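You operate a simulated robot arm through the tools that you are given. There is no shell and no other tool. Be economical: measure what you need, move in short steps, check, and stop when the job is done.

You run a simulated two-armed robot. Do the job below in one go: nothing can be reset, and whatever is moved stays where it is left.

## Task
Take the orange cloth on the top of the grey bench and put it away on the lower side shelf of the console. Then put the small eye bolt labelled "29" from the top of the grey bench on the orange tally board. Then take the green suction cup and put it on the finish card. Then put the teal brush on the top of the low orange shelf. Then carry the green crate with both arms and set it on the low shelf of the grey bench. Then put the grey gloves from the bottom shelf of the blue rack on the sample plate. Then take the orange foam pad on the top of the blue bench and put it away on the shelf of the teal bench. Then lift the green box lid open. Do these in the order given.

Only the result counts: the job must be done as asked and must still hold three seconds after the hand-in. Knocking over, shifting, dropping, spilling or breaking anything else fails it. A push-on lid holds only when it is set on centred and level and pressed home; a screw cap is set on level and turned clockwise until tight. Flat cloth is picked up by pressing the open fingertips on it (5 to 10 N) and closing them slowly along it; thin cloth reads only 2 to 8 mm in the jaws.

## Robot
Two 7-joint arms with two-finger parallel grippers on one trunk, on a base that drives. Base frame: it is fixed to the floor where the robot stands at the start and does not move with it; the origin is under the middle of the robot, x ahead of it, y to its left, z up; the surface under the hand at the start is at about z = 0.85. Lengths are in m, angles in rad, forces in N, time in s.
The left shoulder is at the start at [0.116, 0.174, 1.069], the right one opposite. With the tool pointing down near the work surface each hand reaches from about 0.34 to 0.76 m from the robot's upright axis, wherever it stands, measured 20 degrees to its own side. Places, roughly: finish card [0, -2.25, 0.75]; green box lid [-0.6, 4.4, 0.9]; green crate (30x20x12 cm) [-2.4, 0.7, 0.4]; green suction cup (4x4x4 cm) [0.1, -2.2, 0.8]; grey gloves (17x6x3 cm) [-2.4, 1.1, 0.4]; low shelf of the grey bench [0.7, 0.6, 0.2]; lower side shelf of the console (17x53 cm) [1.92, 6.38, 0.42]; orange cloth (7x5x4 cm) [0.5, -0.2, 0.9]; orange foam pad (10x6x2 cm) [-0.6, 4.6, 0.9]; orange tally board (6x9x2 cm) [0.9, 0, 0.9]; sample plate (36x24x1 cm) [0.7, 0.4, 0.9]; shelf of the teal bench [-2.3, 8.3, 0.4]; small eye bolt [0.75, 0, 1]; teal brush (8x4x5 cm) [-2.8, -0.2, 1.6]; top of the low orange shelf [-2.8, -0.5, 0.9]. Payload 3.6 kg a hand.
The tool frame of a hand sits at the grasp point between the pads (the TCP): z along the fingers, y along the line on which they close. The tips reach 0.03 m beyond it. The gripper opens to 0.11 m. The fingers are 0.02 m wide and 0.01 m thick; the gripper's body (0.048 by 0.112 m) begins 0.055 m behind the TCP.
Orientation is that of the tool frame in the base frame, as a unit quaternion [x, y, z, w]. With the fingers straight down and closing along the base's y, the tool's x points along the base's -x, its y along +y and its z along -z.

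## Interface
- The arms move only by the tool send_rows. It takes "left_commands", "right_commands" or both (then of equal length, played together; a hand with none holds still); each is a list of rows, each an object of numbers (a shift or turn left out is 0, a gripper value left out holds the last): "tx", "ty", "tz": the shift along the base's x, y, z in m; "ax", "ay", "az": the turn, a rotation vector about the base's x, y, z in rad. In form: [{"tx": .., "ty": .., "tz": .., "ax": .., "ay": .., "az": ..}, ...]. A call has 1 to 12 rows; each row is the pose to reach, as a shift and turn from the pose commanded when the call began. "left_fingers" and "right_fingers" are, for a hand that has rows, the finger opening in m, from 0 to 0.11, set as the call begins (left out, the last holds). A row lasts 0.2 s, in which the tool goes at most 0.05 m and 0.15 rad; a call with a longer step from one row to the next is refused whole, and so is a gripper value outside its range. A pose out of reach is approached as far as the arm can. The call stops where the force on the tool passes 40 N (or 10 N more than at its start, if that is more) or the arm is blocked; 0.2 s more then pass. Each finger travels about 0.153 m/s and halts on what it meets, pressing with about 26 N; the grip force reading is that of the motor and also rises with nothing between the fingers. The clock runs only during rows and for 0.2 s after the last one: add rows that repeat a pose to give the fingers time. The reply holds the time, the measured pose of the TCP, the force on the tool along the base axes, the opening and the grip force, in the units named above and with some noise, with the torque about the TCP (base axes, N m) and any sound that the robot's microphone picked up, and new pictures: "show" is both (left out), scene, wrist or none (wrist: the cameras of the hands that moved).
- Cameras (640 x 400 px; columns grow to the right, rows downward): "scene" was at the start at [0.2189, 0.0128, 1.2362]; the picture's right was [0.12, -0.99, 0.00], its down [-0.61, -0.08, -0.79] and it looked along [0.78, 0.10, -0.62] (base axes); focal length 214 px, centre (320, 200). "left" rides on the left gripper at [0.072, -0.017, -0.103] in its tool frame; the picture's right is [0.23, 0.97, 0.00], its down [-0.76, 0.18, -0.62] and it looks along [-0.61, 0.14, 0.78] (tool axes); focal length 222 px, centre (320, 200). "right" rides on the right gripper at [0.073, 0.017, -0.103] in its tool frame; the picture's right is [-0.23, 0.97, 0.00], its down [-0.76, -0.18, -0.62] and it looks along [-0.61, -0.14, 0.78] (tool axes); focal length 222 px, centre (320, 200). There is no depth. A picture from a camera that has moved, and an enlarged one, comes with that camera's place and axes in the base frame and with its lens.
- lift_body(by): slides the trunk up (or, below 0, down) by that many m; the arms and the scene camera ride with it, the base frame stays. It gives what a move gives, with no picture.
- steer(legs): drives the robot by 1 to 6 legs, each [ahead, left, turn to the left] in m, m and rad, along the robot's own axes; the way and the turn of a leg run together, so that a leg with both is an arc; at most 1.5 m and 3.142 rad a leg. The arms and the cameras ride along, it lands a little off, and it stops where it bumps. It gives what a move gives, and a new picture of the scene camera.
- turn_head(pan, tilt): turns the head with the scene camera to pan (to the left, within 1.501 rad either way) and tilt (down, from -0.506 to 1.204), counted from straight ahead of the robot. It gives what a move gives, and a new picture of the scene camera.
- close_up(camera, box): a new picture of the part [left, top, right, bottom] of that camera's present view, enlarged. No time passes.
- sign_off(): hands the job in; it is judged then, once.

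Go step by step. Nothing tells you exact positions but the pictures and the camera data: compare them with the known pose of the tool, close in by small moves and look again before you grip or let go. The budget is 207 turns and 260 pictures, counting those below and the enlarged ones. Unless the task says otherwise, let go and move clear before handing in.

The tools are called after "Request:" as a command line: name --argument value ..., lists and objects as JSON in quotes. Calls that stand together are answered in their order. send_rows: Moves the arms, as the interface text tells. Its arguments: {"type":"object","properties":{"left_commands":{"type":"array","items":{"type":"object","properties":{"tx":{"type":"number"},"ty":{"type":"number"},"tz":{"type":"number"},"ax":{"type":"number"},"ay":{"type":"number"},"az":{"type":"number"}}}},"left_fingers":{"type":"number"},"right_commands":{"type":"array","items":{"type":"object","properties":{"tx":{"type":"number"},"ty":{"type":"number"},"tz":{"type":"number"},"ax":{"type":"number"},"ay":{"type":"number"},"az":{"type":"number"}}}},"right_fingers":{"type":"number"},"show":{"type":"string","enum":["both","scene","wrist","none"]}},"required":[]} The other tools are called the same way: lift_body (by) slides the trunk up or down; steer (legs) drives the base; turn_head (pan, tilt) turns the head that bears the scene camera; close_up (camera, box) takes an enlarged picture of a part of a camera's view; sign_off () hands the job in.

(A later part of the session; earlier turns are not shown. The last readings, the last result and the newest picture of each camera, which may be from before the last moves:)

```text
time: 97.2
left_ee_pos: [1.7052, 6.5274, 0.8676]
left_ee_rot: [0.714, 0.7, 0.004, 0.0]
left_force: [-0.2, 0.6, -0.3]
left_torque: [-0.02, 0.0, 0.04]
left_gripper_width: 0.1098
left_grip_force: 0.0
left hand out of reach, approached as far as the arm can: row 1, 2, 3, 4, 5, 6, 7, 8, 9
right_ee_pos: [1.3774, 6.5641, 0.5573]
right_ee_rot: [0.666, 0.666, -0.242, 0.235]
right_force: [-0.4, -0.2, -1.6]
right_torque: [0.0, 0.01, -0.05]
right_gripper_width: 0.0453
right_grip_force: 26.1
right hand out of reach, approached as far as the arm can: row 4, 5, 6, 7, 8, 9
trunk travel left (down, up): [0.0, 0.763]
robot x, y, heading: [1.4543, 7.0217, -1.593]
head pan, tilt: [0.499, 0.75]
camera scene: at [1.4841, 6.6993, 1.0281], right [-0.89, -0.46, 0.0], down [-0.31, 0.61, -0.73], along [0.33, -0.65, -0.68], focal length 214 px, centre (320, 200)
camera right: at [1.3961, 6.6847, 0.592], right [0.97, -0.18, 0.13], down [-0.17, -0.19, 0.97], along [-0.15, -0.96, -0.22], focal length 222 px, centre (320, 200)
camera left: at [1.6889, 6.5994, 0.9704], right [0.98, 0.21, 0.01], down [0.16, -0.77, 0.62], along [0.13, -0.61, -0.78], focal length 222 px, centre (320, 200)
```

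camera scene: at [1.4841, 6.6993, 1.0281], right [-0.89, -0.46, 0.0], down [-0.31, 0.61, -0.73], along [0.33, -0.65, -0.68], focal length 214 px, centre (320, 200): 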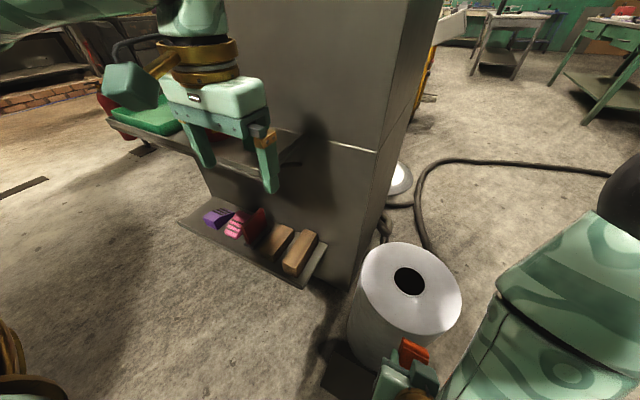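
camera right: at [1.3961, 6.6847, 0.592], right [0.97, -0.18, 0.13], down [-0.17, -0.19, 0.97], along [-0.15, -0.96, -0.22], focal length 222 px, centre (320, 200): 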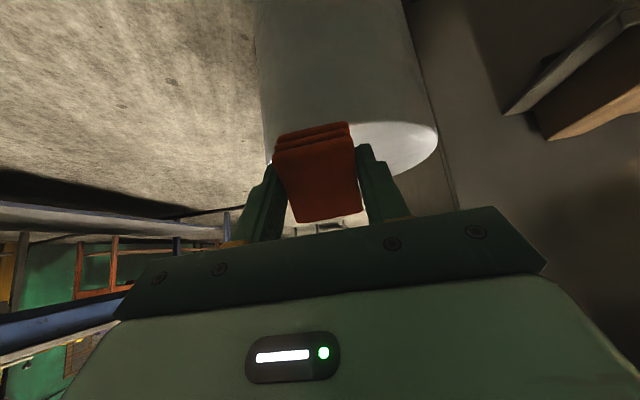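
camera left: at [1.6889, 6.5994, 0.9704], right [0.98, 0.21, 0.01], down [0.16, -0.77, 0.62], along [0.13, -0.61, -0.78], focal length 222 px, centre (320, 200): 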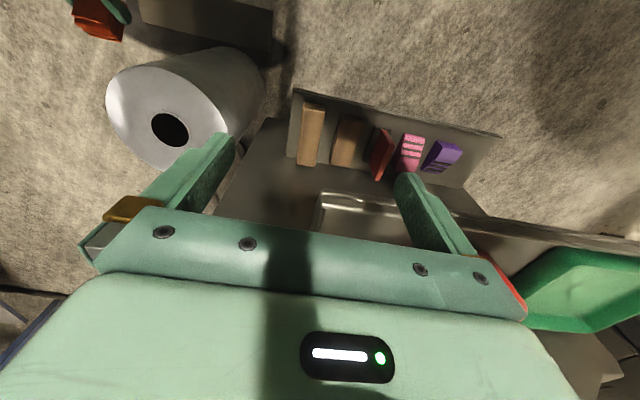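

Lowering also leans the trunk forward. I'll raise it 0.1 to keep some distance, then lift the left hand clear.

Request:
lift_body --by 0.1

Request:
send_rows --left_commands '[{"tz": 0.04, "ty": 0.02}, {"tz": 0.08, "ty": 0.03}, {"tz": 0.1, "ty": 0.04}]' --show "none"

Request:
turn_head --pan 1.2 --tilt 0.6

```text
time: 98.5
left_ee_pos: [1.7048, 6.527, 0.9705]
left_ee_rot: [0.715, 0.699, 0.005, 0.0]
left_force: [0.4, -0.8, 0.5]
left_torque: [-0.01, -0.03, 0.02]
left_gripper_width: 0.1101
left_grip_force: 0.0
right_ee_pos: [1.379, 6.5661, 0.7031]
right_ee_rot: [0.646, 0.645, -0.295, 0.283]
right_force: [0.4, -0.2, -0.8]
right_torque: [0.03, 0.0, -0.03]
right_gripper_width: 0.0451
right_grip_force: 26.3
trunk travel left (down, up): [-0.1, 0.663]
robot x, y, heading: [1.4549, 7.0217, -1.587]
head pan, tilt: [0.499, 0.75]
```

```text
time: 99.3
left_ee_pos: [1.704, 6.5385, 0.9914]
left_ee_rot: [0.713, 0.701, 0.003, 0.001]
left_force: [-0.2, 0.1, 0.2]
left_torque: [-0.02, -0.03, 0.0]
left_gripper_width: 0.11
left_grip_force: 0.0
left hand out of reach, approached as far as the arm can: row 1, 2, 3
right_ee_pos: [1.3778, 6.5662, 0.7029]
right_ee_rot: [0.645, 0.645, -0.295, 0.284]
right_force: [0.1, -0.7, -0.7]
right_torque: [0.05, -0.02, -0.02]
right_gripper_width: 0.0452
right_grip_force: 26.3
trunk travel left (down, up): [-0.1, 0.663]
robot x, y, heading: [1.4508, 7.0201, -1.592]
head pan, tilt: [0.499, 0.75]
```

```text
time: 100.4
left_ee_pos: [1.7043, 6.5388, 0.9914]
left_ee_rot: [0.714, 0.7, 0.004, 0.0]
left_force: [-0.2, -0.6, -1.0]
left_torque: [0.02, -0.01, 0.01]
left_gripper_width: 0.1101
left_grip_force: 0.0
right_ee_pos: [1.3784, 6.5664, 0.7032]
right_ee_rot: [0.646, 0.645, -0.295, 0.284]
right_force: [1.0, 0.5, -0.8]
right_torque: [0.0, 0.02, -0.02]
right_gripper_width: 0.0452
right_grip_force: 26.3
trunk travel left (down, up): [-0.1, 0.663]
robot x, y, heading: [1.4525, 7.0206, -1.594]
head pan, tilt: [1.201, 0.6]
camera scene: at [1.53, 6.8031, 1.1495], right [-0.38, -0.92, 0.0], down [-0.52, 0.22, -0.82], along [0.76, -0.32, -0.57], focal length 214 px, centre (320, 200)
```

scene: 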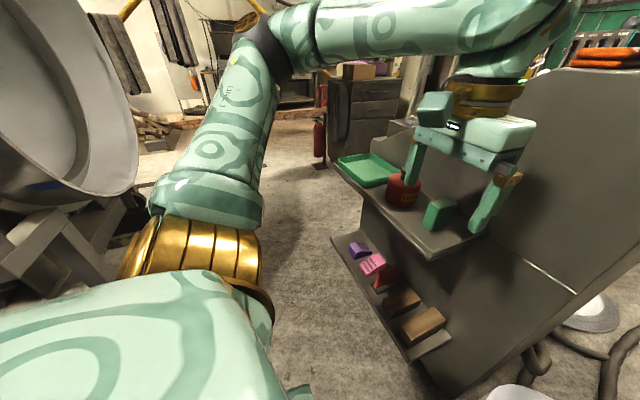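

The pot rim is around [2.76, 7.2]. I'll strafe east to about x≈2.0, keeping the hands north of the shelves.

Request:
steer --legs '[[-0.04, 0, 0.02], [0, 0.55, 0]]'

Request:
turn_head --pan 0.15 --tilt 0.95

```text
time: 104.0
left_ee_pos: [2.271, 6.5823, 0.99]
left_ee_rot: [0.708, 0.707, 0.003, 0.0]
left_force: [1.3, -0.1, 0.0]
left_torque: [0.0, -0.02, -0.02]
left_gripper_width: 0.1105
left_grip_force: 0.0
right_ee_pos: [1.9418, 6.6021, 0.7042]
right_ee_rot: [0.639, 0.651, -0.293, 0.286]
right_force: [-1.1, 0.6, -0.9]
right_torque: [0.04, -0.02, 0.01]
right_gripper_width: 0.0455
right_grip_force: 26.9
trunk travel left (down, up): [-0.1, 0.663]
robot x, y, heading: [2.0082, 7.0591, -1.568]
head pan, tilt: [1.201, 0.6]
camera scene: at [2.0893, 6.8432, 1.1495], right [-0.36, -0.93, 0.0], down [-0.53, 0.21, -0.82], along [0.77, -0.3, -0.57], focal length 214 px, centre (320, 200)
```

scene: 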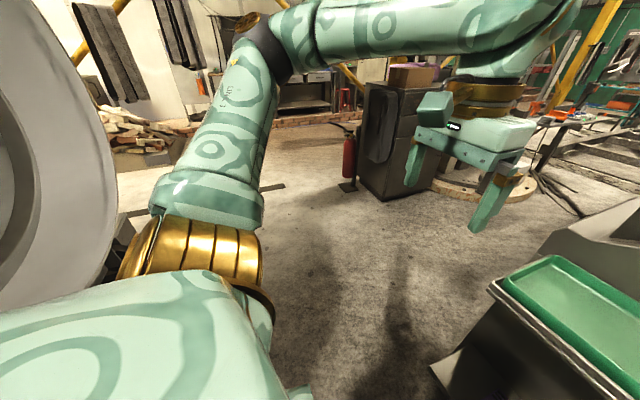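

```text
time: 105.3
left_ee_pos: [2.2689, 6.583, 0.991]
left_ee_rot: [0.707, 0.707, 0.004, 0.0]
left_force: [-0.8, -1.1, 0.1]
left_torque: [0.0, 0.01, -0.01]
left_gripper_width: 0.1097
left_grip_force: 0.0
right_ee_pos: [1.9427, 6.6038, 0.7045]
right_ee_rot: [0.639, 0.652, -0.291, 0.286]
right_force: [0.1, 0.2, -0.7]
right_torque: [0.0, 0.01, 0.03]
right_gripper_width: 0.0451
right_grip_force: 25.8
trunk travel left (down, up): [-0.1, 0.663]
robot x, y, heading: [2.0106, 7.0621, -1.572]
head pan, tilt: [0.15, 0.949]
camera scene: at [2.0174, 6.8034, 1.1212], right [-0.99, -0.15, 0.0], down [-0.12, 0.8, -0.58], along [0.09, -0.58, -0.81], focal length 214 px, centre (320, 200)
```

scene: 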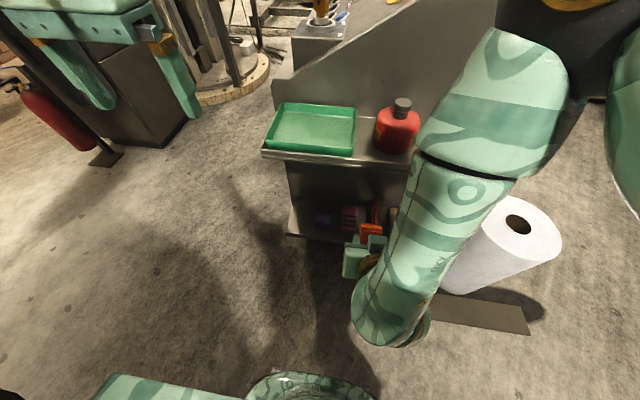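

The cloth hand is in front of the shelves. I'll move it east and down, still outside the shelf edge.

Request:
send_rows --right_commands '[{"tx": 0.04, "tz": -0.02}, {"tx": 0.08, "tz": -0.05}, {"tx": 0.12, "tz": -0.08}, {"tx": 0.16, "tz": -0.11}, {"tx": 0.2, "tz": -0.13}, {"tx": 0.226, "tz": -0.15}, {"tx": 0.226, "tz": -0.17}]' --show "both"

```text
time: 107.0
left_ee_pos: [2.2693, 6.5818, 0.9919]
left_ee_rot: [0.706, 0.708, 0.003, 0.0]
left_force: [0.5, -0.3, -0.8]
left_torque: [-0.02, -0.01, 0.02]
left_gripper_width: 0.1098
left_grip_force: 0.0
right_ee_pos: [2.1028, 6.5438, 0.6002]
right_ee_rot: [0.64, 0.654, -0.288, 0.283]
right_force: [-0.2, -0.2, -0.4]
right_torque: [0.02, 0.01, -0.01]
right_gripper_width: 0.0454
right_grip_force: 25.9
right hand out of reach, approached as far as the arm can: row 3, 4, 5, 6, 7
trunk travel left (down, up): [-0.1, 0.663]
robot x, y, heading: [2.0093, 7.058, -1.571]
head pan, tilt: [0.15, 0.949]
camera scene: at [2.0173, 6.8035, 1.1211], right [-0.99, -0.15, 0.0], down [-0.12, 0.8, -0.58], along [0.09, -0.58, -0.81], focal length 214 px, centre (320, 200)
camera right: at [2.1185, 6.6692, 0.6168], right [0.98, -0.14, 0.15], down [-0.16, -0.06, 0.98], along [-0.13, -0.99, -0.08], focal length 222 px, centre (320, 200)
```

scene: 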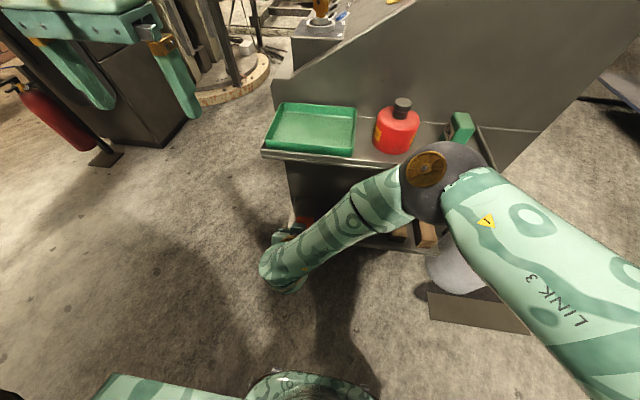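
right: 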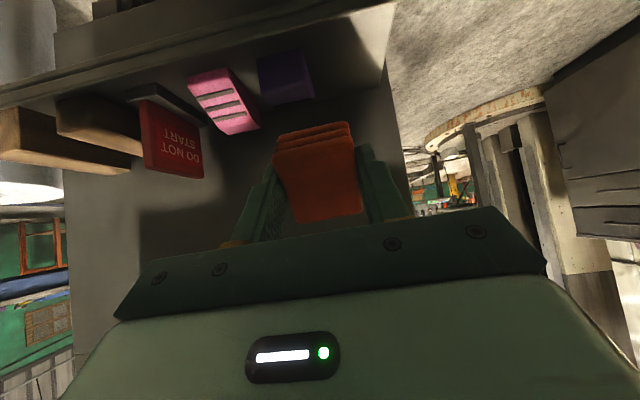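

The arm is reaching across with its elbow too close to the upper shelf. I'll retreat and move the base further east so the reach is straight.

Request:
send_rows --right_commands '[{"tz": 0.02}, {"tx": -0.026, "tz": 0.04}, {"tx": -0.06, "tz": 0.06}, {"tx": -0.1, "tz": 0.09}, {"tx": -0.14, "tz": 0.11}, {"tx": -0.18, "tz": 0.14}, {"tx": -0.226, "tz": 0.16}]' --show "scene"

Request:
turn_head --pan 1.45 --tilt 0.5

```text
refused: row 7 steps farther than a row can; nothing moved
```

```text
time: 108.4
left_ee_pos: [2.27, 6.5827, 0.9903]
left_ee_rot: [0.706, 0.708, 0.003, 0.0]
left_force: [-0.1, 0.4, -0.2]
left_torque: [0.0, -0.03, 0.0]
left_gripper_width: 0.1101
left_grip_force: 0.0
right_ee_pos: [2.1019, 6.5439, 0.6006]
right_ee_rot: [0.641, 0.653, -0.288, 0.282]
right_force: [0.4, 0.1, 0.4]
right_torque: [0.06, -0.05, 0.0]
right_gripper_width: 0.0454
right_grip_force: 25.7
trunk travel left (down, up): [-0.1, 0.663]
robot x, y, heading: [2.0054, 7.0591, -1.576]
head pan, tilt: [1.45, 0.499]
camera scene: at [2.0969, 6.8641, 1.1586], right [-0.12, -0.99, 0.0], down [-0.48, 0.06, -0.88], along [0.87, -0.11, -0.48], focal length 214 px, centre (320, 200)
```

scene: 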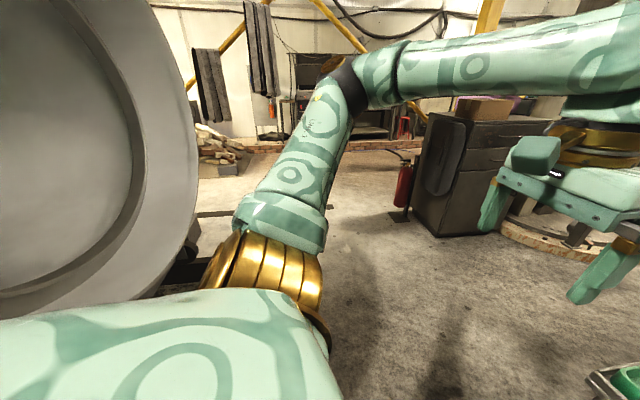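

The route to the east end of the shelf is roomier, since the floor there is open. I'll retract the right hand first, then go around and work from the east end.

Request:
send_rows --right_commands '[{"tz": 0.02}, {"tx": -0.026, "tz": 0.04}, {"tx": -0.06, "tz": 0.06}, {"tx": -0.1, "tz": 0.09}, {"tx": -0.14, "tz": 0.11}, {"tx": -0.17, "ty": 0.01, "tz": 0.14}, {"tx": -0.2, "ty": 0.02, "tz": 0.16}, {"tx": -0.226, "ty": 0.02, "tz": 0.18}]' --show "none"

```text
time: 110.2
left_ee_pos: [2.2691, 6.5829, 0.9921]
left_ee_rot: [0.707, 0.707, 0.004, 0.001]
left_force: [-0.9, 0.0, 1.1]
left_torque: [0.02, -0.05, 0.0]
left_gripper_width: 0.1099
left_grip_force: 0.1
right_ee_pos: [1.8835, 6.562, 0.7873]
right_ee_rot: [0.64, 0.651, -0.292, 0.285]
right_force: [0.2, 0.7, 0.3]
right_torque: [0.04, -0.02, 0.0]
right_gripper_width: 0.0453
right_grip_force: 26.3
right hand out of reach, approached as far as the arm can: row 7, 8
trunk travel left (down, up): [-0.1, 0.663]
robot x, y, heading: [2.007, 7.0542, -1.571]
head pan, tilt: [1.45, 0.499]
```

Request:
send_rows --right_commands '[{"tx": 0.02, "tz": -0.03, "ty": 0.01}, {"tx": 0.04, "tz": -0.06, "ty": 0.03}, {"tx": 0.06, "tz": -0.085, "ty": 0.04}]' --show "none"

Request:
turn_head --pan 0.6 --tilt 0.8

```text
time: 111.0
left_ee_pos: [2.2693, 6.5822, 0.9912]
left_ee_rot: [0.707, 0.707, 0.004, 0.0]
left_force: [-0.2, -0.7, 0.3]
left_torque: [-0.06, -0.02, 0.01]
left_gripper_width: 0.1099
left_grip_force: 0.0
right_ee_pos: [1.947, 6.6007, 0.7021]
right_ee_rot: [0.639, 0.651, -0.292, 0.287]
right_force: [0.1, -0.2, -0.1]
right_torque: [0.02, -0.02, -0.03]
right_gripper_width: 0.0453
right_grip_force: 26.1
trunk travel left (down, up): [-0.1, 0.663]
robot x, y, heading: [2.0081, 7.0589, -1.573]
head pan, tilt: [1.45, 0.499]
```

```text
time: 112.2
left_ee_pos: [2.2692, 6.5832, 0.9922]
left_ee_rot: [0.707, 0.707, 0.004, 0.0]
left_force: [0.4, 0.9, 0.7]
left_torque: [-0.02, -0.01, -0.01]
left_gripper_width: 0.1101
left_grip_force: 0.1
right_ee_pos: [1.946, 6.602, 0.702]
right_ee_rot: [0.639, 0.652, -0.292, 0.287]
right_force: [-0.9, -0.9, -1.1]
right_torque: [0.02, 0.01, -0.01]
right_gripper_width: 0.0453
right_grip_force: 25.7
trunk travel left (down, up): [-0.1, 0.663]
robot x, y, heading: [2.0126, 7.0586, -1.576]
head pan, tilt: [0.6, 0.799]
camera scene: at [2.0521, 6.8087, 1.1327], right [-0.83, -0.56, 0.0], down [-0.4, 0.59, -0.7], along [0.39, -0.58, -0.72], focal length 214 px, centre (320, 200)
```

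scene: 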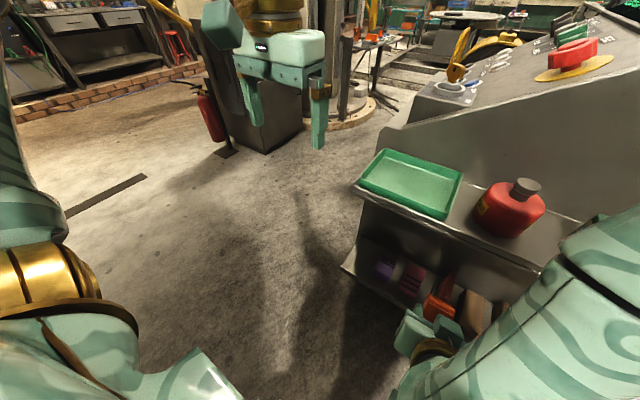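

The floor east of the console is clear. I'll drive around.

Request:
steer --legs '[[0.06, 0.3, 0], [0.38, 0.45, 0], [0.1, 0.27, 0]]'

```text
time: 118.8
left_ee_pos: [3.2908, 6.036, 0.9913]
left_ee_rot: [0.707, 0.707, 0.004, -0.001]
left_force: [-0.7, 0.7, -0.6]
left_torque: [0.01, -0.01, 0.02]
left_gripper_width: 0.11
left_grip_force: 0.0
right_ee_pos: [2.9667, 6.0551, 0.7016]
right_ee_rot: [0.639, 0.652, -0.291, 0.286]
right_force: [-0.3, 0.4, -0.4]
right_torque: [0.01, 0.02, -0.01]
right_gripper_width: 0.0456
right_grip_force: 25.9
trunk travel left (down, up): [-0.1, 0.663]
robot x, y, heading: [3.027, 6.5154, -1.573]
head pan, tilt: [0.6, 0.799]
camera scene: at [3.073, 6.2626, 1.1326], right [-0.83, -0.56, 0.0], down [-0.4, 0.59, -0.7], along [0.39, -0.58, -0.72], focal length 214 px, centre (320, 200)
```

scene: 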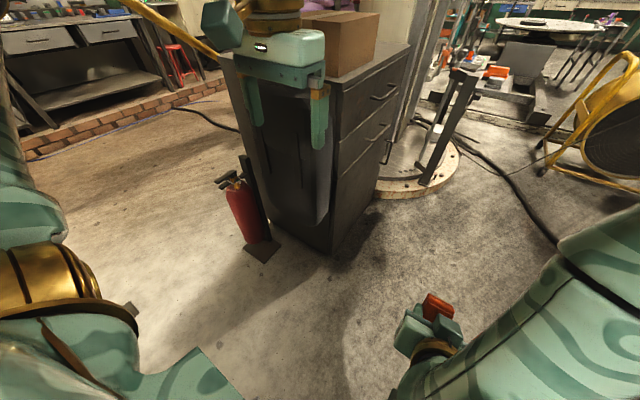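

I'll turn to face west toward the shelf's east end.

Request:
steer --legs '[[0, 0, -1.57]]'

Request:
turn_head --pan 0 --tilt 0.75

```text
time: 123.1
left_ee_pos: [2.5459, 6.2629, 0.9921]
left_ee_rot: [1.0, -0.012, 0.003, 0.003]
left_force: [-0.7, 0.1, 0.0]
left_torque: [0.01, -0.01, -0.01]
left_gripper_width: 0.1098
left_grip_force: 0.1
right_ee_pos: [2.573, 6.5852, 0.7013]
right_ee_rot: [0.912, -0.001, -0.41, -0.007]
right_force: [-0.1, 0.3, -1.0]
right_torque: [0.0, -0.07, 0.05]
right_gripper_width: 0.0455
right_grip_force: 26.2
trunk travel left (down, up): [-0.1, 0.663]
robot x, y, heading: [3.0247, 6.5104, 3.113]
head pan, tilt: [0.6, 0.799]
camera scene: at [2.7737, 6.4762, 1.1327], right [-0.54, 0.84, 0.0], down [0.6, 0.39, -0.7], along [-0.58, -0.38, -0.72], focal length 214 px, centre (320, 200)
```

scene: 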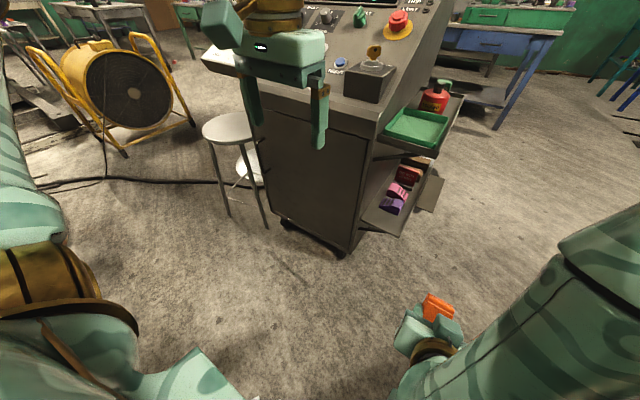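

```text
time: 124.1
left_ee_pos: [2.5458, 6.2623, 0.9907]
left_ee_rot: [1.0, -0.012, 0.002, 0.002]
left_force: [1.3, -0.1, 0.7]
left_torque: [-0.04, -0.02, -0.01]
left_gripper_width: 0.1102
left_grip_force: 0.0
right_ee_pos: [2.572, 6.5842, 0.7026]
right_ee_rot: [0.912, -0.002, -0.409, -0.008]
right_force: [0.1, -0.5, 0.1]
right_torque: [-0.01, 0.01, 0.0]
right_gripper_width: 0.0455
right_grip_force: 26.1
trunk travel left (down, up): [-0.1, 0.663]
robot x, y, heading: [3.0269, 6.5134, 3.115]
head pan, tilt: [0.0, 0.75]
camera scene: at [2.7586, 6.522, 1.1367], right [0.02, 1.0, 0.0], down [0.68, -0.02, -0.73], along [-0.73, 0.02, -0.68], focal length 214 px, centre (320, 200)
```

scene: 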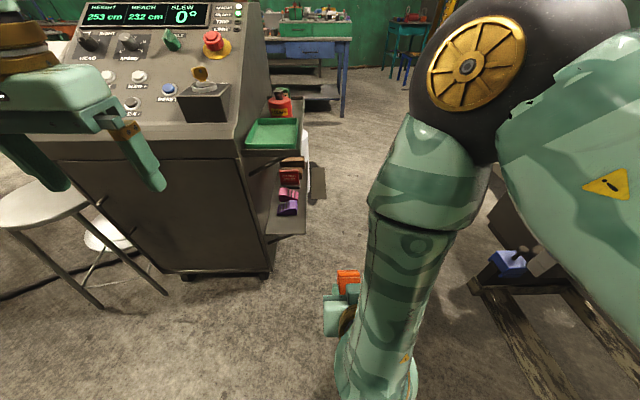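

Now I'm facing the console's east end with the shelves ahead on the right. I'll shift closer.

Request:
steer --legs '[[0.17, 0.155, 0.025]]'

Request:
send_rows --right_commands '[{"tz": -0.03}, {"tz": -0.06}, {"tz": -0.09}, {"tz": -0.12}]' --show "both"

```text
time: 125.8
left_ee_pos: [2.3791, 6.1017, 0.9908]
left_ee_rot: [1.0, 0.001, 0.003, 0.002]
left_force: [-0.2, -0.2, 0.7]
left_torque: [0.0, -0.02, -0.03]
left_gripper_width: 0.1099
left_grip_force: 0.0
right_ee_pos: [2.3965, 6.4253, 0.7021]
right_ee_rot: [0.913, 0.009, -0.409, -0.003]
right_force: [-0.1, -0.5, -1.1]
right_torque: [0.03, -0.01, 0.01]
right_gripper_width: 0.0452
right_grip_force: 26.2
trunk travel left (down, up): [-0.1, 0.663]
robot x, y, heading: [2.8564, 6.3651, 3.139]
head pan, tilt: [0.0, 0.75]
camera scene: at [2.5847, 6.3653, 1.1365], right [0.0, 1.0, 0.0], down [0.68, 0.0, -0.73], along [-0.73, 0.0, -0.68], focal length 214 px, centre (320, 200)
```

scene: 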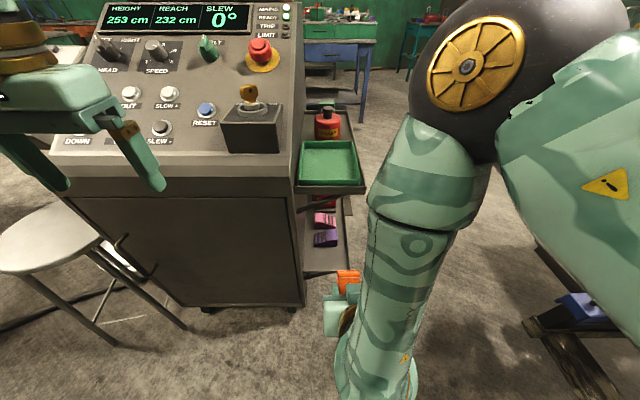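

```text
time: 126.8
left_ee_pos: [2.3779, 6.1011, 0.9917]
left_ee_rot: [1.0, 0.0, 0.002, 0.003]
left_force: [0.0, 0.7, -0.1]
left_torque: [0.02, -0.02, -0.03]
left_gripper_width: 0.1101
left_grip_force: 0.0
right_ee_pos: [2.3866, 6.3844, 0.6479]
right_ee_rot: [0.915, 0.007, -0.404, -0.008]
right_force: [0.2, -0.8, 0.4]
right_torque: [-0.04, -0.01, -0.02]
right_gripper_width: 0.0456
right_grip_force: 26.5
right hand out of reach, approached as far as the arm can: row 1, 2, 3, 4
trunk travel left (down, up): [-0.1, 0.663]
robot x, y, heading: [2.8532, 6.3642, 3.139]
head pan, tilt: [0.0, 0.75]
camera scene: at [2.5855, 6.3659, 1.1367], right [0.0, 1.0, 0.0], down [0.68, 0.0, -0.73], along [-0.73, 0.0, -0.68], focal length 214 px, centre (320, 200)
camera right: at [2.5129, 6.3688, 0.6644], right [-0.15, -0.98, 0.15], down [-0.05, 0.16, 0.99], along [-0.99, 0.14, -0.08], focal length 222 px, centre (320, 200)
```

scene: 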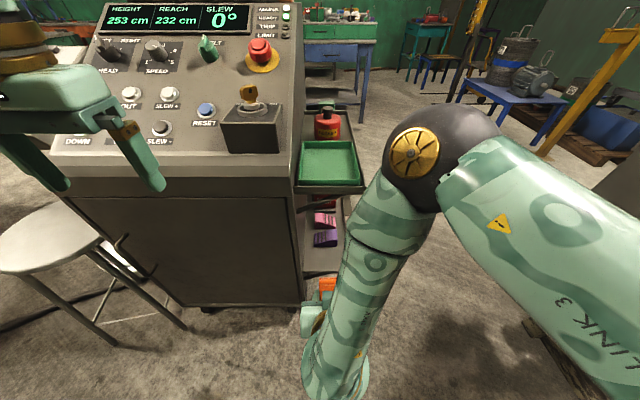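
right: 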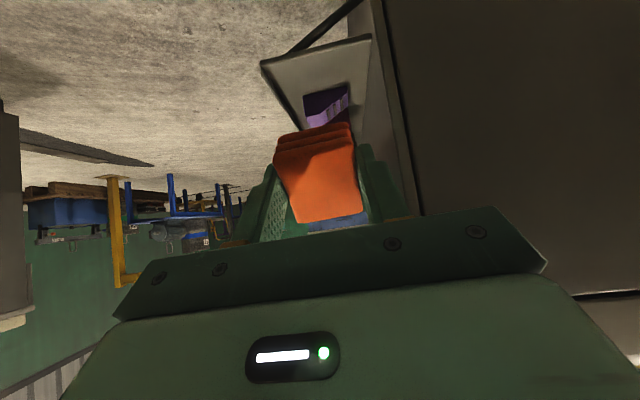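

The low, close pose is limiting, so I'll back the base off a bit, lower the trunk and then extend.

Request:
steer --legs '[[-0.15, 0, 0]]'

Request:
lift_body --by -0.1

Request:
send_rows --right_commands '[{"tx": -0.03, "tz": -0.03}, {"tx": -0.06, "tz": -0.06}, {"tx": -0.09, "tz": -0.08}, {"tx": -0.12, "tz": -0.1}]' --show "both"

```text
time: 128.2
left_ee_pos: [2.5326, 6.1017, 0.9921]
left_ee_rot: [1.0, 0.001, 0.002, 0.002]
left_force: [1.1, -0.2, 0.5]
left_torque: [-0.03, 0.0, -0.01]
left_gripper_width: 0.1099
left_grip_force: 0.1
right_ee_pos: [2.539, 6.3837, 0.6473]
right_ee_rot: [0.915, 0.008, -0.403, -0.008]
right_force: [0.0, 0.4, 0.0]
right_torque: [0.03, 0.0, 0.01]
right_gripper_width: 0.0452
right_grip_force: 25.8
trunk travel left (down, up): [-0.1, 0.663]
robot x, y, heading: [3.0078, 6.365, -3.142]
head pan, tilt: [0.0, 0.75]
camera scene: at [2.7378, 6.365, 1.1369], right [0.0, 1.0, 0.0], down [0.68, 0.0, -0.73], along [-0.73, 0.0, -0.68], focal length 214 px, centre (320, 200)
```

scene: 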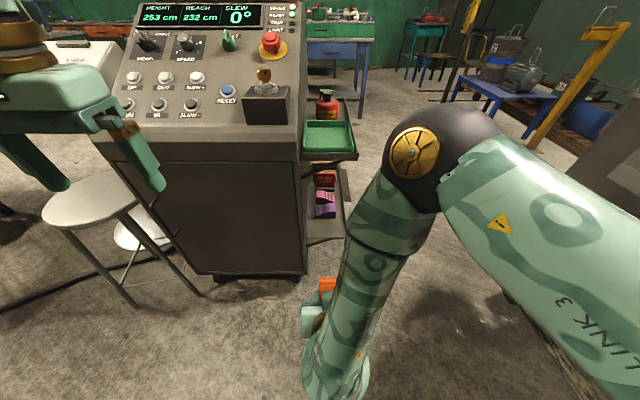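

```text
time: 129.5
left_ee_pos: [2.4884, 6.1003, 0.8448]
left_ee_rot: [0.998, 0.002, 0.07, 0.004]
left_force: [0.0, -0.2, -0.1]
left_torque: [0.03, 0.01, 0.01]
left_gripper_width: 0.1102
left_grip_force: 0.0
right_ee_pos: [2.5425, 6.3841, 0.5126]
right_ee_rot: [0.939, 0.008, -0.344, -0.008]
right_force: [-0.1, -0.3, -0.3]
right_torque: [0.04, 0.01, 0.0]
right_gripper_width: 0.0454
right_grip_force: 26.0
trunk travel left (down, up): [0.0, 0.763]
robot x, y, heading: [3.002, 6.3641, -3.14]
head pan, tilt: [0.0, 0.75]
```

```text
time: 130.5
left_ee_pos: [2.4879, 6.1002, 0.8433]
left_ee_rot: [0.997, 0.001, 0.071, 0.003]
left_force: [0.1, -0.4, 0.2]
left_torque: [0.03, -0.01, 0.0]
left_gripper_width: 0.1099
left_grip_force: 0.0
right_ee_pos: [2.4105, 6.3679, 0.4219]
right_ee_rot: [0.941, 0.007, -0.338, -0.012]
right_force: [0.6, 0.4, -0.8]
right_torque: [0.02, -0.04, 0.03]
right_gripper_width: 0.0454
right_grip_force: 26.1
right hand out of reach, approached as far as the arm can: row 1, 2, 3, 4
trunk travel left (down, up): [0.0, 0.763]
robot x, y, heading: [3.0051, 6.3622, -3.139]
head pan, tilt: [0.0, 0.75]
camera scene: at [2.673, 6.3651, 1.0282], right [0.0, 1.0, 0.0], down [0.68, 0.0, -0.73], along [-0.73, 0.0, -0.68], focal length 214 px, centre (320, 200)
camera right: at [2.5338, 6.3511, 0.4558], right [-0.17, -0.98, 0.12], down [-0.19, 0.15, 0.97], along [-0.97, 0.14, -0.21], focal length 222 px, centre (320, 200)
```

scene: 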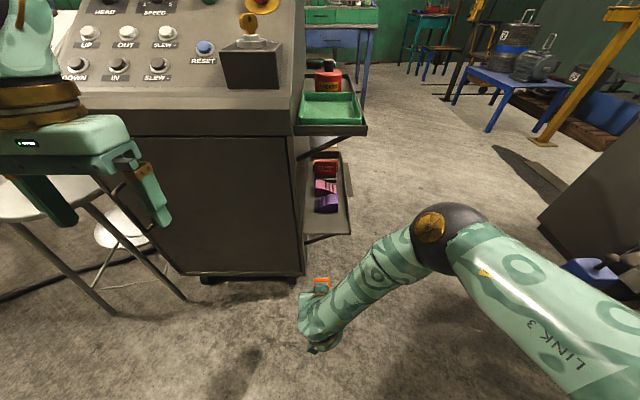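
right: 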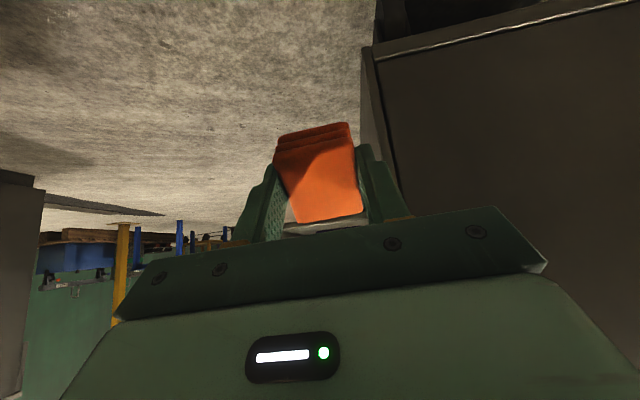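

The hand reaches low now. The free area on the shelf is x≈2.10–2.205, y≈6.31–6.47. I'll raise the cloth above shelf level and move it in over the end.

Request:
send_rows --right_commands '[{"tz": 0.045}, {"tz": 0.085, "ty": 0.01}, {"tx": -0.04, "tz": 0.085, "ty": 0.022}, {"tx": -0.08, "tz": 0.085, "ty": 0.022}, {"tx": -0.12, "tz": 0.085, "ty": 0.022}, {"tx": -0.16, "tz": 0.085, "ty": 0.022}]' --show "both"

```text
time: 131.9
left_ee_pos: [2.4888, 6.1, 0.8441]
left_ee_rot: [0.997, 0.002, 0.072, 0.003]
left_force: [-0.3, 0.1, -0.5]
left_torque: [0.0, 0.0, 0.02]
left_gripper_width: 0.1099
left_grip_force: 0.0
right_ee_pos: [2.2497, 6.3887, 0.5059]
right_ee_rot: [0.939, 0.008, -0.343, -0.009]
right_force: [0.2, -0.5, -0.2]
right_torque: [-0.01, -0.01, 0.01]
right_gripper_width: 0.0452
right_grip_force: 26.4
trunk travel left (down, up): [0.0, 0.763]
robot x, y, heading: [3.0048, 6.3626, -3.14]
head pan, tilt: [0.0, 0.75]
camera scene: at [2.673, 6.365, 1.0282], right [0.0, 1.0, 0.0], down [0.68, 0.0, -0.73], along [-0.73, 0.0, -0.68], focal length 214 px, centre (320, 200)
camera right: at [2.3712, 6.3723, 0.539], right [-0.16, -0.98, 0.12], down [-0.18, 0.15, 0.97], along [-0.97, 0.14, -0.2], focal length 222 px, centre (320, 200)
```

scene: 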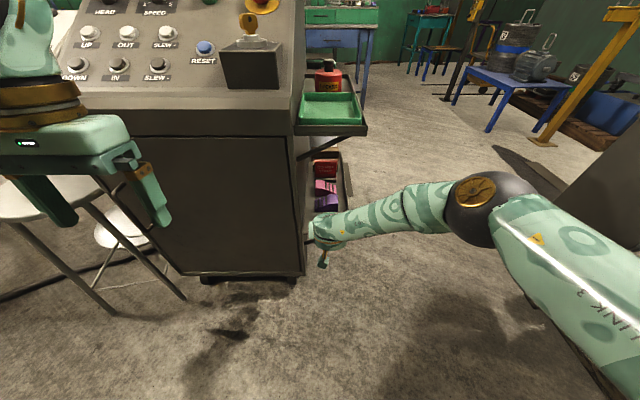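
right: 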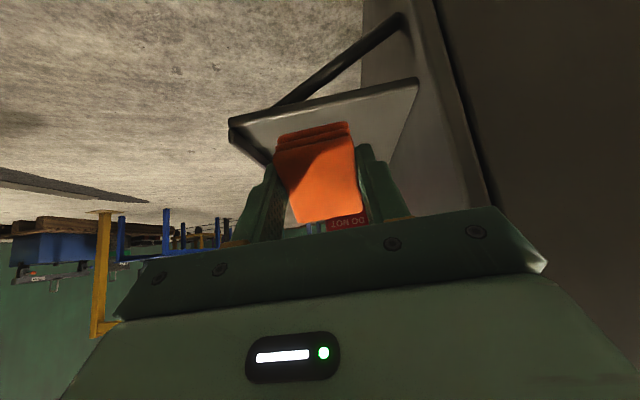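

The alignment looks right, with the shelf top at z≈0.42. I'll move in 6 cm and lower gently.

Request:
send_rows --right_commands '[{"tx": -0.03}, {"tx": -0.06}, {"tx": -0.06, "tz": -0.01}, {"tx": -0.06, "tz": -0.02}, {"tx": -0.06, "tz": -0.028}]' --show "both"

```text
time: 133.1
left_ee_pos: [2.4883, 6.1018, 0.8437]
left_ee_rot: [0.998, 0.001, 0.07, 0.004]
left_force: [0.0, -0.3, -0.1]
left_torque: [-0.01, -0.01, 0.0]
left_gripper_width: 0.1101
left_grip_force: 0.1
right_ee_pos: [2.1883, 6.3875, 0.479]
right_ee_rot: [0.939, 0.008, -0.343, -0.008]
right_force: [-0.7, -0.2, -0.5]
right_torque: [0.0, -0.03, -0.03]
right_gripper_width: 0.0449
right_grip_force: 26.1
trunk travel left (down, up): [0.0, 0.763]
robot x, y, heading: [3.007, 6.3647, -3.142]
head pan, tilt: [0.0, 0.75]
camera scene: at [2.6731, 6.365, 1.0283], right [0.0, 1.0, 0.0], down [0.68, 0.0, -0.73], along [-0.73, 0.0, -0.68], focal length 214 px, centre (320, 200)
camera right: at [2.3125, 6.3716, 0.5116], right [-0.17, -0.98, 0.13], down [-0.18, 0.15, 0.97], along [-0.97, 0.14, -0.2], focal length 222 px, centre (320, 200)
```

scene: 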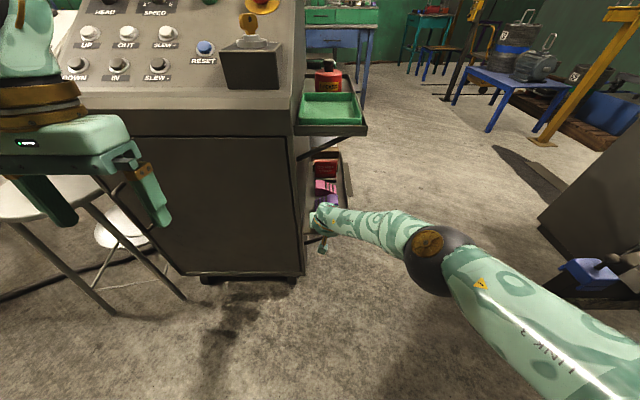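
right: 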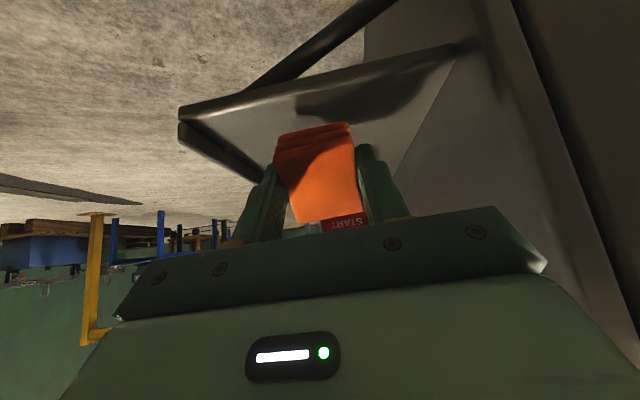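

Request:
send_rows --right_commands '[{"tz": -0.007}, {"tz": -0.014}, {"tz": -0.02}]' --show "wrist"

```text
time: 133.9
left_ee_pos: [2.4915, 6.1013, 0.8468]
left_ee_rot: [0.998, 0.002, 0.069, 0.003]
left_force: [0.0, -0.1, 0.0]
left_torque: [-0.05, -0.02, -0.02]
left_gripper_width: 0.1098
left_grip_force: 0.1
right_ee_pos: [2.1891, 6.3877, 0.4643]
right_ee_rot: [0.938, 0.008, -0.347, -0.008]
right_force: [2.1, -0.6, 22.2]
right_torque: [-0.51, 0.0, 0.06]
right_gripper_width: 0.0455
right_grip_force: 26.3
trunk travel left (down, up): [0.0, 0.763]
robot x, y, heading: [3.0094, 6.3647, -3.143]
head pan, tilt: [0.0, 0.75]
camera right: at [2.3126, 6.3716, 0.4958], right [-0.16, -0.98, 0.13], down [-0.17, 0.16, 0.97], along [-0.97, 0.14, -0.2], focal length 222 px, centre (320, 200)
```

right: 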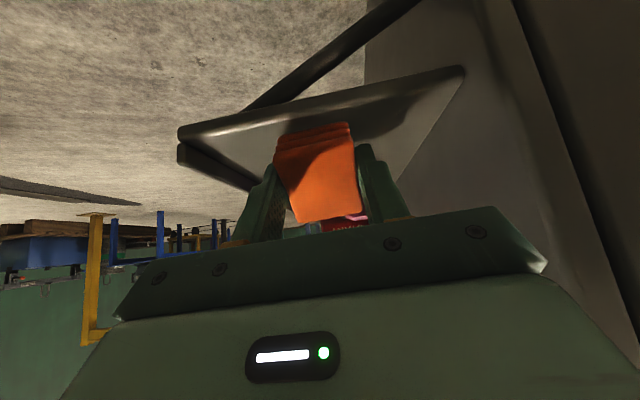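

The cloth touches the shelf. I'll ease up 3 mm and release.

Request:
send_rows --right_commands '[{"tz": 0.004}, {"tz": 0.004}]' --show "none"

Request:
send_rows --right_commands '[{"tz": 0}, {"tz": 0}, {"tz": 0}, {"tz": 0}]' --right_fingers 0.085 --show "wrist"

```text
time: 134.5
left_ee_pos: [2.4883, 6.0997, 0.8457]
left_ee_rot: [0.998, 0.001, 0.07, 0.003]
left_force: [-1.2, -0.7, -1.0]
left_torque: [0.0, -0.02, -0.01]
left_gripper_width: 0.11
left_grip_force: 0.0
right_ee_pos: [2.1902, 6.3886, 0.4651]
right_ee_rot: [0.939, 0.008, -0.345, -0.009]
right_force: [-5.6, -1.3, 16.5]
right_torque: [-0.41, 0.36, -0.14]
right_gripper_width: 0.045
right_grip_force: 26.1
trunk travel left (down, up): [0.0, 0.763]
robot x, y, heading: [3.0074, 6.3624, -3.137]
head pan, tilt: [0.0, 0.75]
```

```text
time: 135.5
left_ee_pos: [2.4882, 6.101, 0.8437]
left_ee_rot: [0.998, 0.002, 0.07, 0.004]
left_force: [0.2, -0.9, -0.3]
left_torque: [-0.04, 0.01, 0.01]
left_gripper_width: 0.11
left_grip_force: 0.0
right_ee_pos: [2.1912, 6.3891, 0.4608]
right_ee_rot: [0.939, 0.008, -0.343, -0.009]
right_force: [-0.2, 0.6, 0.0]
right_torque: [0.02, -0.03, 0.0]
right_gripper_width: 0.0851
right_grip_force: 0.0
trunk travel left (down, up): [0.0, 0.763]
robot x, y, heading: [3.0066, 6.3627, -3.141]
head pan, tilt: [0.0, 0.75]
camera right: at [2.3131, 6.3719, 0.4946], right [-0.17, -0.98, 0.12], down [-0.18, 0.15, 0.97], along [-0.97, 0.14, -0.2], focal length 222 px, centre (320, 200)
```

right: 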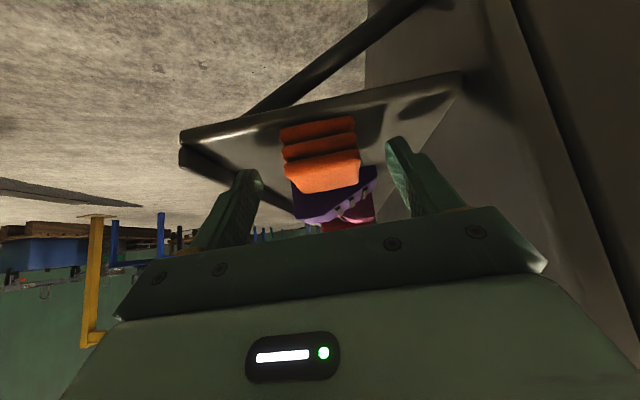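

The cloth lies flat on the lower shelf. I'll retreat the hand and raise the trunk.

Request:
send_rows --right_commands '[{"tx": 0.03, "tz": 0.025}, {"tx": 0.06, "tz": 0.045}, {"tx": 0.11, "tz": 0.05}, {"tx": 0.16, "tz": 0.05}, {"tx": 0.21, "tz": 0.05}, {"tx": 0.26, "tz": 0.08}]' --show "scene"

Request:
close_up --camera "scene" --box '[280, 80, 380, 250]'

Request:
lift_body --by 0.187

```text
refused: row 3 steps farther than a row can; nothing moved
```

```text
2.35 times, centred on (330, 165) of scene
camera zoom: at [2.6732, 6.365, 1.0283], right [0.0, 1.0, 0.0], down [0.68, 0.0, -0.73], along [-0.73, 0.0, -0.68], focal length 505 px, centre (296, 282)
```

zoom: 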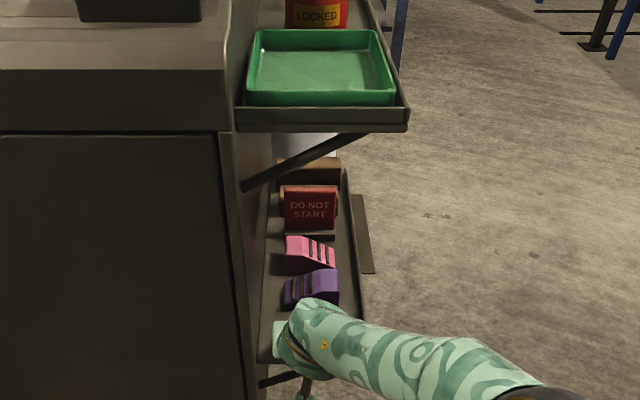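

```text
time: 137.1
left_ee_pos: [2.4923, 6.1013, 1.0113]
left_ee_rot: [0.998, 0.002, 0.066, 0.002]
left_force: [0.4, -0.5, -0.6]
left_torque: [-0.03, 0.03, 0.01]
left_gripper_width: 0.1101
left_grip_force: 0.1
right_ee_pos: [2.1935, 6.3868, 0.7695]
right_ee_rot: [0.899, 0.001, -0.438, -0.004]
right_force: [2.1, 0.7, -4.7]
right_torque: [-0.32, 0.05, -0.14]
right_gripper_width: 0.0856
right_grip_force: 1.0
trunk travel left (down, up): [-0.163, 0.6]
robot x, y, heading: [3.0052, 6.3626, -3.142]
head pan, tilt: [0.0, 0.75]
stopped: the force on the tool passed its limit at 56 N (the readings are from after the stop); the commanded pose is now the measured one
```

The row was refused and the trunk lift pressed the hand up under the upper shelf. I'll lower slightly, then retreat and inspect.

Request:
lift_body --by -0.06

Request:
send_rows --right_commands '[{"tx": 0.04}, {"tx": 0.08}, {"tx": 0.12}, {"tx": 0.16}, {"tx": 0.2}]' --show "scene"

```text
time: 138.1
left_ee_pos: [2.4912, 6.1008, 0.9524]
left_ee_rot: [0.998, 0.002, 0.065, 0.002]
left_force: [0.4, -0.5, 0.8]
left_torque: [0.01, 0.01, 0.01]
left_gripper_width: 0.1099
left_grip_force: 0.1
right_ee_pos: [2.1925, 6.3865, 0.7124]
right_ee_rot: [0.898, 0.0, -0.44, -0.005]
right_force: [-0.4, 0.0, 0.6]
right_torque: [-0.01, -0.04, 0.01]
right_gripper_width: 0.0849
right_grip_force: 0.0
trunk travel left (down, up): [-0.103, 0.66]
robot x, y, heading: [3.0061, 6.363, -3.14]
head pan, tilt: [0.0, 0.75]
```

```text
time: 139.3
left_ee_pos: [2.4922, 6.101, 0.9496]
left_ee_rot: [0.998, 0.002, 0.066, 0.003]
left_force: [0.2, 0.7, 0.3]
left_torque: [0.01, 0.01, 0.01]
left_gripper_width: 0.11
left_grip_force: 0.0
right_ee_pos: [2.3953, 6.3854, 0.7119]
right_ee_rot: [0.898, 0.0, -0.441, -0.006]
right_force: [0.6, -0.1, 1.0]
right_torque: [0.01, 0.01, 0.0]
right_gripper_width: 0.0849
right_grip_force: 0.0
trunk travel left (down, up): [-0.103, 0.66]
robot x, y, heading: [3.0074, 6.3628, -3.145]
head pan, tilt: [0.0, 0.75]
camera scene: at [2.7394, 6.3649, 1.14], right [0.0, 1.0, 0.0], down [0.68, 0.0, -0.73], along [-0.73, 0.0, -0.68], focal length 214 px, centre (320, 200)
```

scene: 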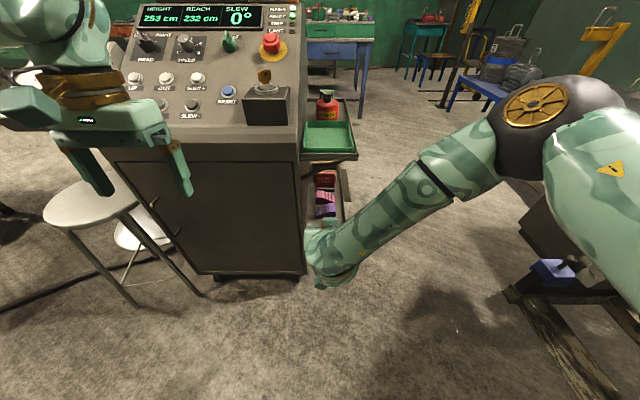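

The shelf items look undisturbed. I'll back off, raise the trunk and level the right hand.

Request:
steer --legs '[[-0.25, 0, 0]]'

Request:
close_up --camera "scene" --box '[270, 80, 390, 240]'

Request:
lift_body --by 0.1

Request:
send_rows --right_commands '[{"tz": 0.04, "ay": -0.11}, {"tz": 0.08, "ay": -0.22}, {"tz": 0.12, "ay": -0.33}, {"tz": 0.16, "ay": -0.44, "ty": 0.03}, {"tz": 0.2, "ay": -0.55, "ty": 0.05}, {"tz": 0.24, "ay": -0.66, "ty": 0.07}, {"tz": 0.26, "ay": -0.78, "ty": 0.09}, {"tz": 0.26, "ay": -0.9, "ty": 0.11}]' --show "none"

```text
time: 141.2
left_ee_pos: [2.7385, 6.1011, 0.9509]
left_ee_rot: [0.998, 0.002, 0.067, 0.003]
left_force: [0.7, -1.4, -0.4]
left_torque: [-0.01, 0.0, -0.01]
left_gripper_width: 0.11
left_grip_force: 0.1
right_ee_pos: [2.6414, 6.3859, 0.7118]
right_ee_rot: [0.898, 0.0, -0.439, -0.006]
right_force: [0.4, -0.1, -0.5]
right_torque: [0.02, 0.01, -0.02]
right_gripper_width: 0.0849
right_grip_force: 0.0
trunk travel left (down, up): [-0.103, 0.66]
robot x, y, heading: [3.2543, 6.3607, -3.141]
head pan, tilt: [0.0, 0.75]
camera scene: at [2.9874, 6.3653, 1.1401], right [0.0, 1.0, 0.0], down [0.68, 0.0, -0.73], along [-0.73, 0.0, -0.68], focal length 214 px, centre (320, 200)
```

scene: 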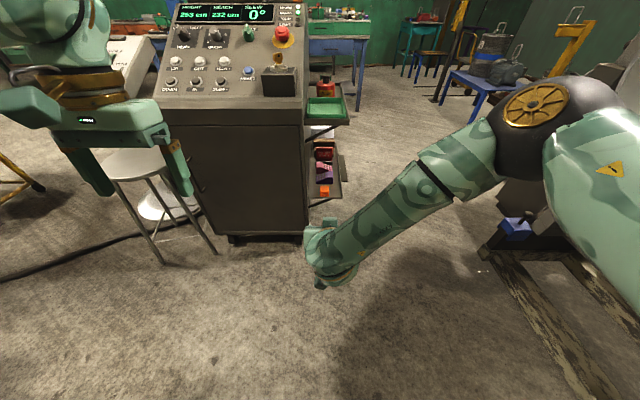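

```text
2.50 times, centred on (330, 160) of scene
camera zoom: at [2.9874, 6.3653, 1.1401], right [0.0, 1.0, 0.0], down [0.68, 0.0, -0.73], along [-0.73, 0.0, -0.68], focal length 536 px, centre (295, 300)
```

zoom: 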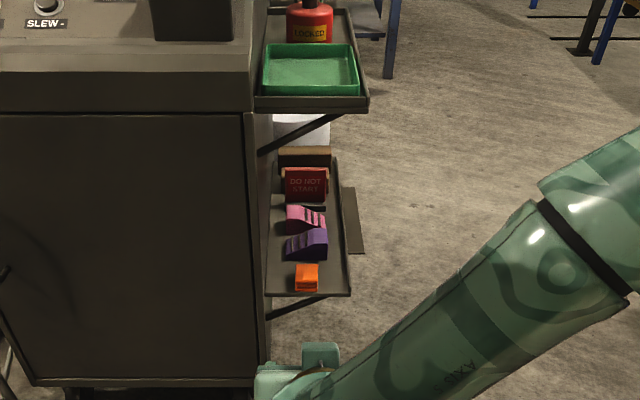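

```text
time: 142.5
left_ee_pos: [2.7379, 6.1002, 1.0503]
left_ee_rot: [0.998, 0.002, 0.067, 0.002]
left_force: [-0.4, 0.3, 1.1]
left_torque: [0.0, -0.03, 0.0]
left_gripper_width: 0.11
left_grip_force: 0.3
right_ee_pos: [2.6408, 6.386, 0.8102]
right_ee_rot: [0.899, 0.0, -0.439, -0.005]
right_force: [0.0, 0.6, 0.5]
right_torque: [0.0, -0.02, 0.02]
right_gripper_width: 0.0848
right_grip_force: 0.1
trunk travel left (down, up): [-0.203, 0.56]
robot x, y, heading: [3.2577, 6.3619, -3.142]
head pan, tilt: [0.0, 0.75]
```

```text
time: 144.3
left_ee_pos: [2.7376, 6.0991, 1.0501]
left_ee_rot: [0.998, 0.001, 0.066, 0.003]
left_force: [-0.4, -0.2, -0.5]
left_torque: [0.0, 0.02, 0.01]
left_gripper_width: 0.11
left_grip_force: 0.1
right_ee_pos: [2.6414, 6.4831, 1.0712]
right_ee_rot: [0.999, 0.002, -0.034, -0.003]
right_force: [-0.3, -0.2, 0.3]
right_torque: [0.03, 0.01, 0.0]
right_gripper_width: 0.085
right_grip_force: 0.1
right hand out of reach, approached as far as the arm can: row 8
trunk travel left (down, up): [-0.203, 0.56]
robot x, y, heading: [3.255, 6.3608, -3.144]
head pan, tilt: [0.0, 0.75]
```

The orange cloth sits on the lower shelf. Next I'll drive back by the known route to the grey bench.

Request:
steer --legs '[[0.22, -0.14, 0], [0, 0, 1.573]]'

Request:
turn_head --pan -0.9 --tilt 0.5

```text
time: 149.9
left_ee_pos: [3.2924, 5.9804, 1.0507]
left_ee_rot: [0.707, 0.704, 0.049, -0.045]
left_force: [-0.4, -0.6, 0.5]
left_torque: [0.02, 0.02, 0.04]
left_gripper_width: 0.1104
left_grip_force: 0.0
right_ee_pos: [2.9078, 5.8856, 1.0721]
right_ee_rot: [0.707, 0.706, -0.028, 0.022]
right_force: [0.5, -0.3, -0.2]
right_torque: [0.02, 0.01, 0.0]
right_gripper_width: 0.0847
right_grip_force: 0.1
trunk travel left (down, up): [-0.203, 0.56]
robot x, y, heading: [3.0332, 6.4988, -1.577]
head pan, tilt: [0.0, 0.75]
camera scene: at [3.0312, 6.2927, 1.2459], right [-1.0, 0.01, 0.0], down [0.0, 0.68, -0.73], along [0.0, -0.73, -0.68], focal length 214 px, centre (320, 200)
```

scene: 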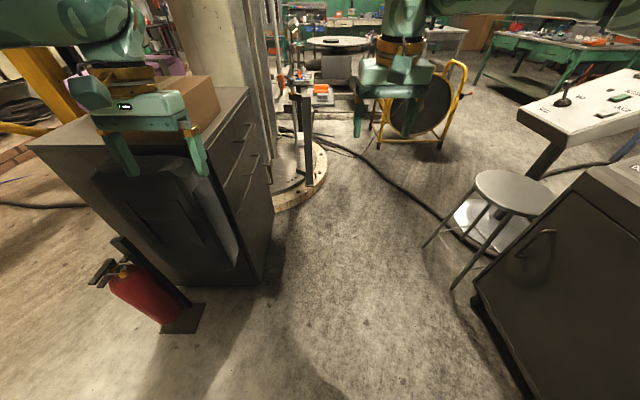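

```text
time: 151.1
left_ee_pos: [3.2924, 5.9812, 1.0513]
left_ee_rot: [0.707, 0.704, 0.048, -0.045]
left_force: [-0.4, -0.4, -0.3]
left_torque: [-0.02, -0.02, 0.02]
left_gripper_width: 0.1099
left_grip_force: 0.0
right_ee_pos: [2.9085, 5.8861, 1.0718]
right_ee_rot: [0.707, 0.706, -0.029, 0.021]
right_force: [0.5, 0.0, -0.8]
right_torque: [0.02, -0.03, -0.03]
right_gripper_width: 0.0851
right_grip_force: 0.1
trunk travel left (down, up): [-0.203, 0.56]
robot x, y, heading: [3.0326, 6.5013, -1.577]
head pan, tilt: [-0.901, 0.499]
camera scene: at [2.9599, 6.3194, 1.2678], right [-0.62, 0.79, 0.0], down [0.38, 0.3, -0.88], along [-0.69, -0.54, -0.48], focal length 214 px, centre (320, 200)
```

scene: 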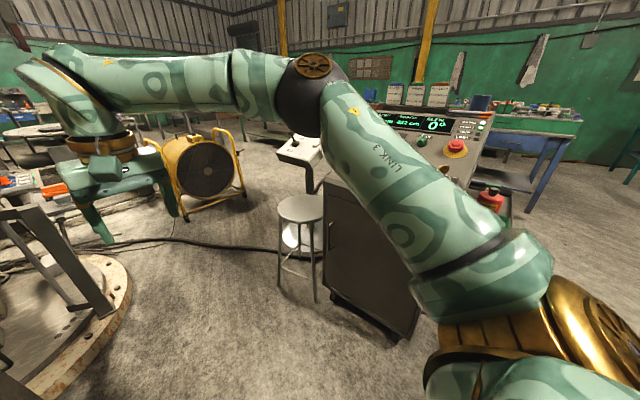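

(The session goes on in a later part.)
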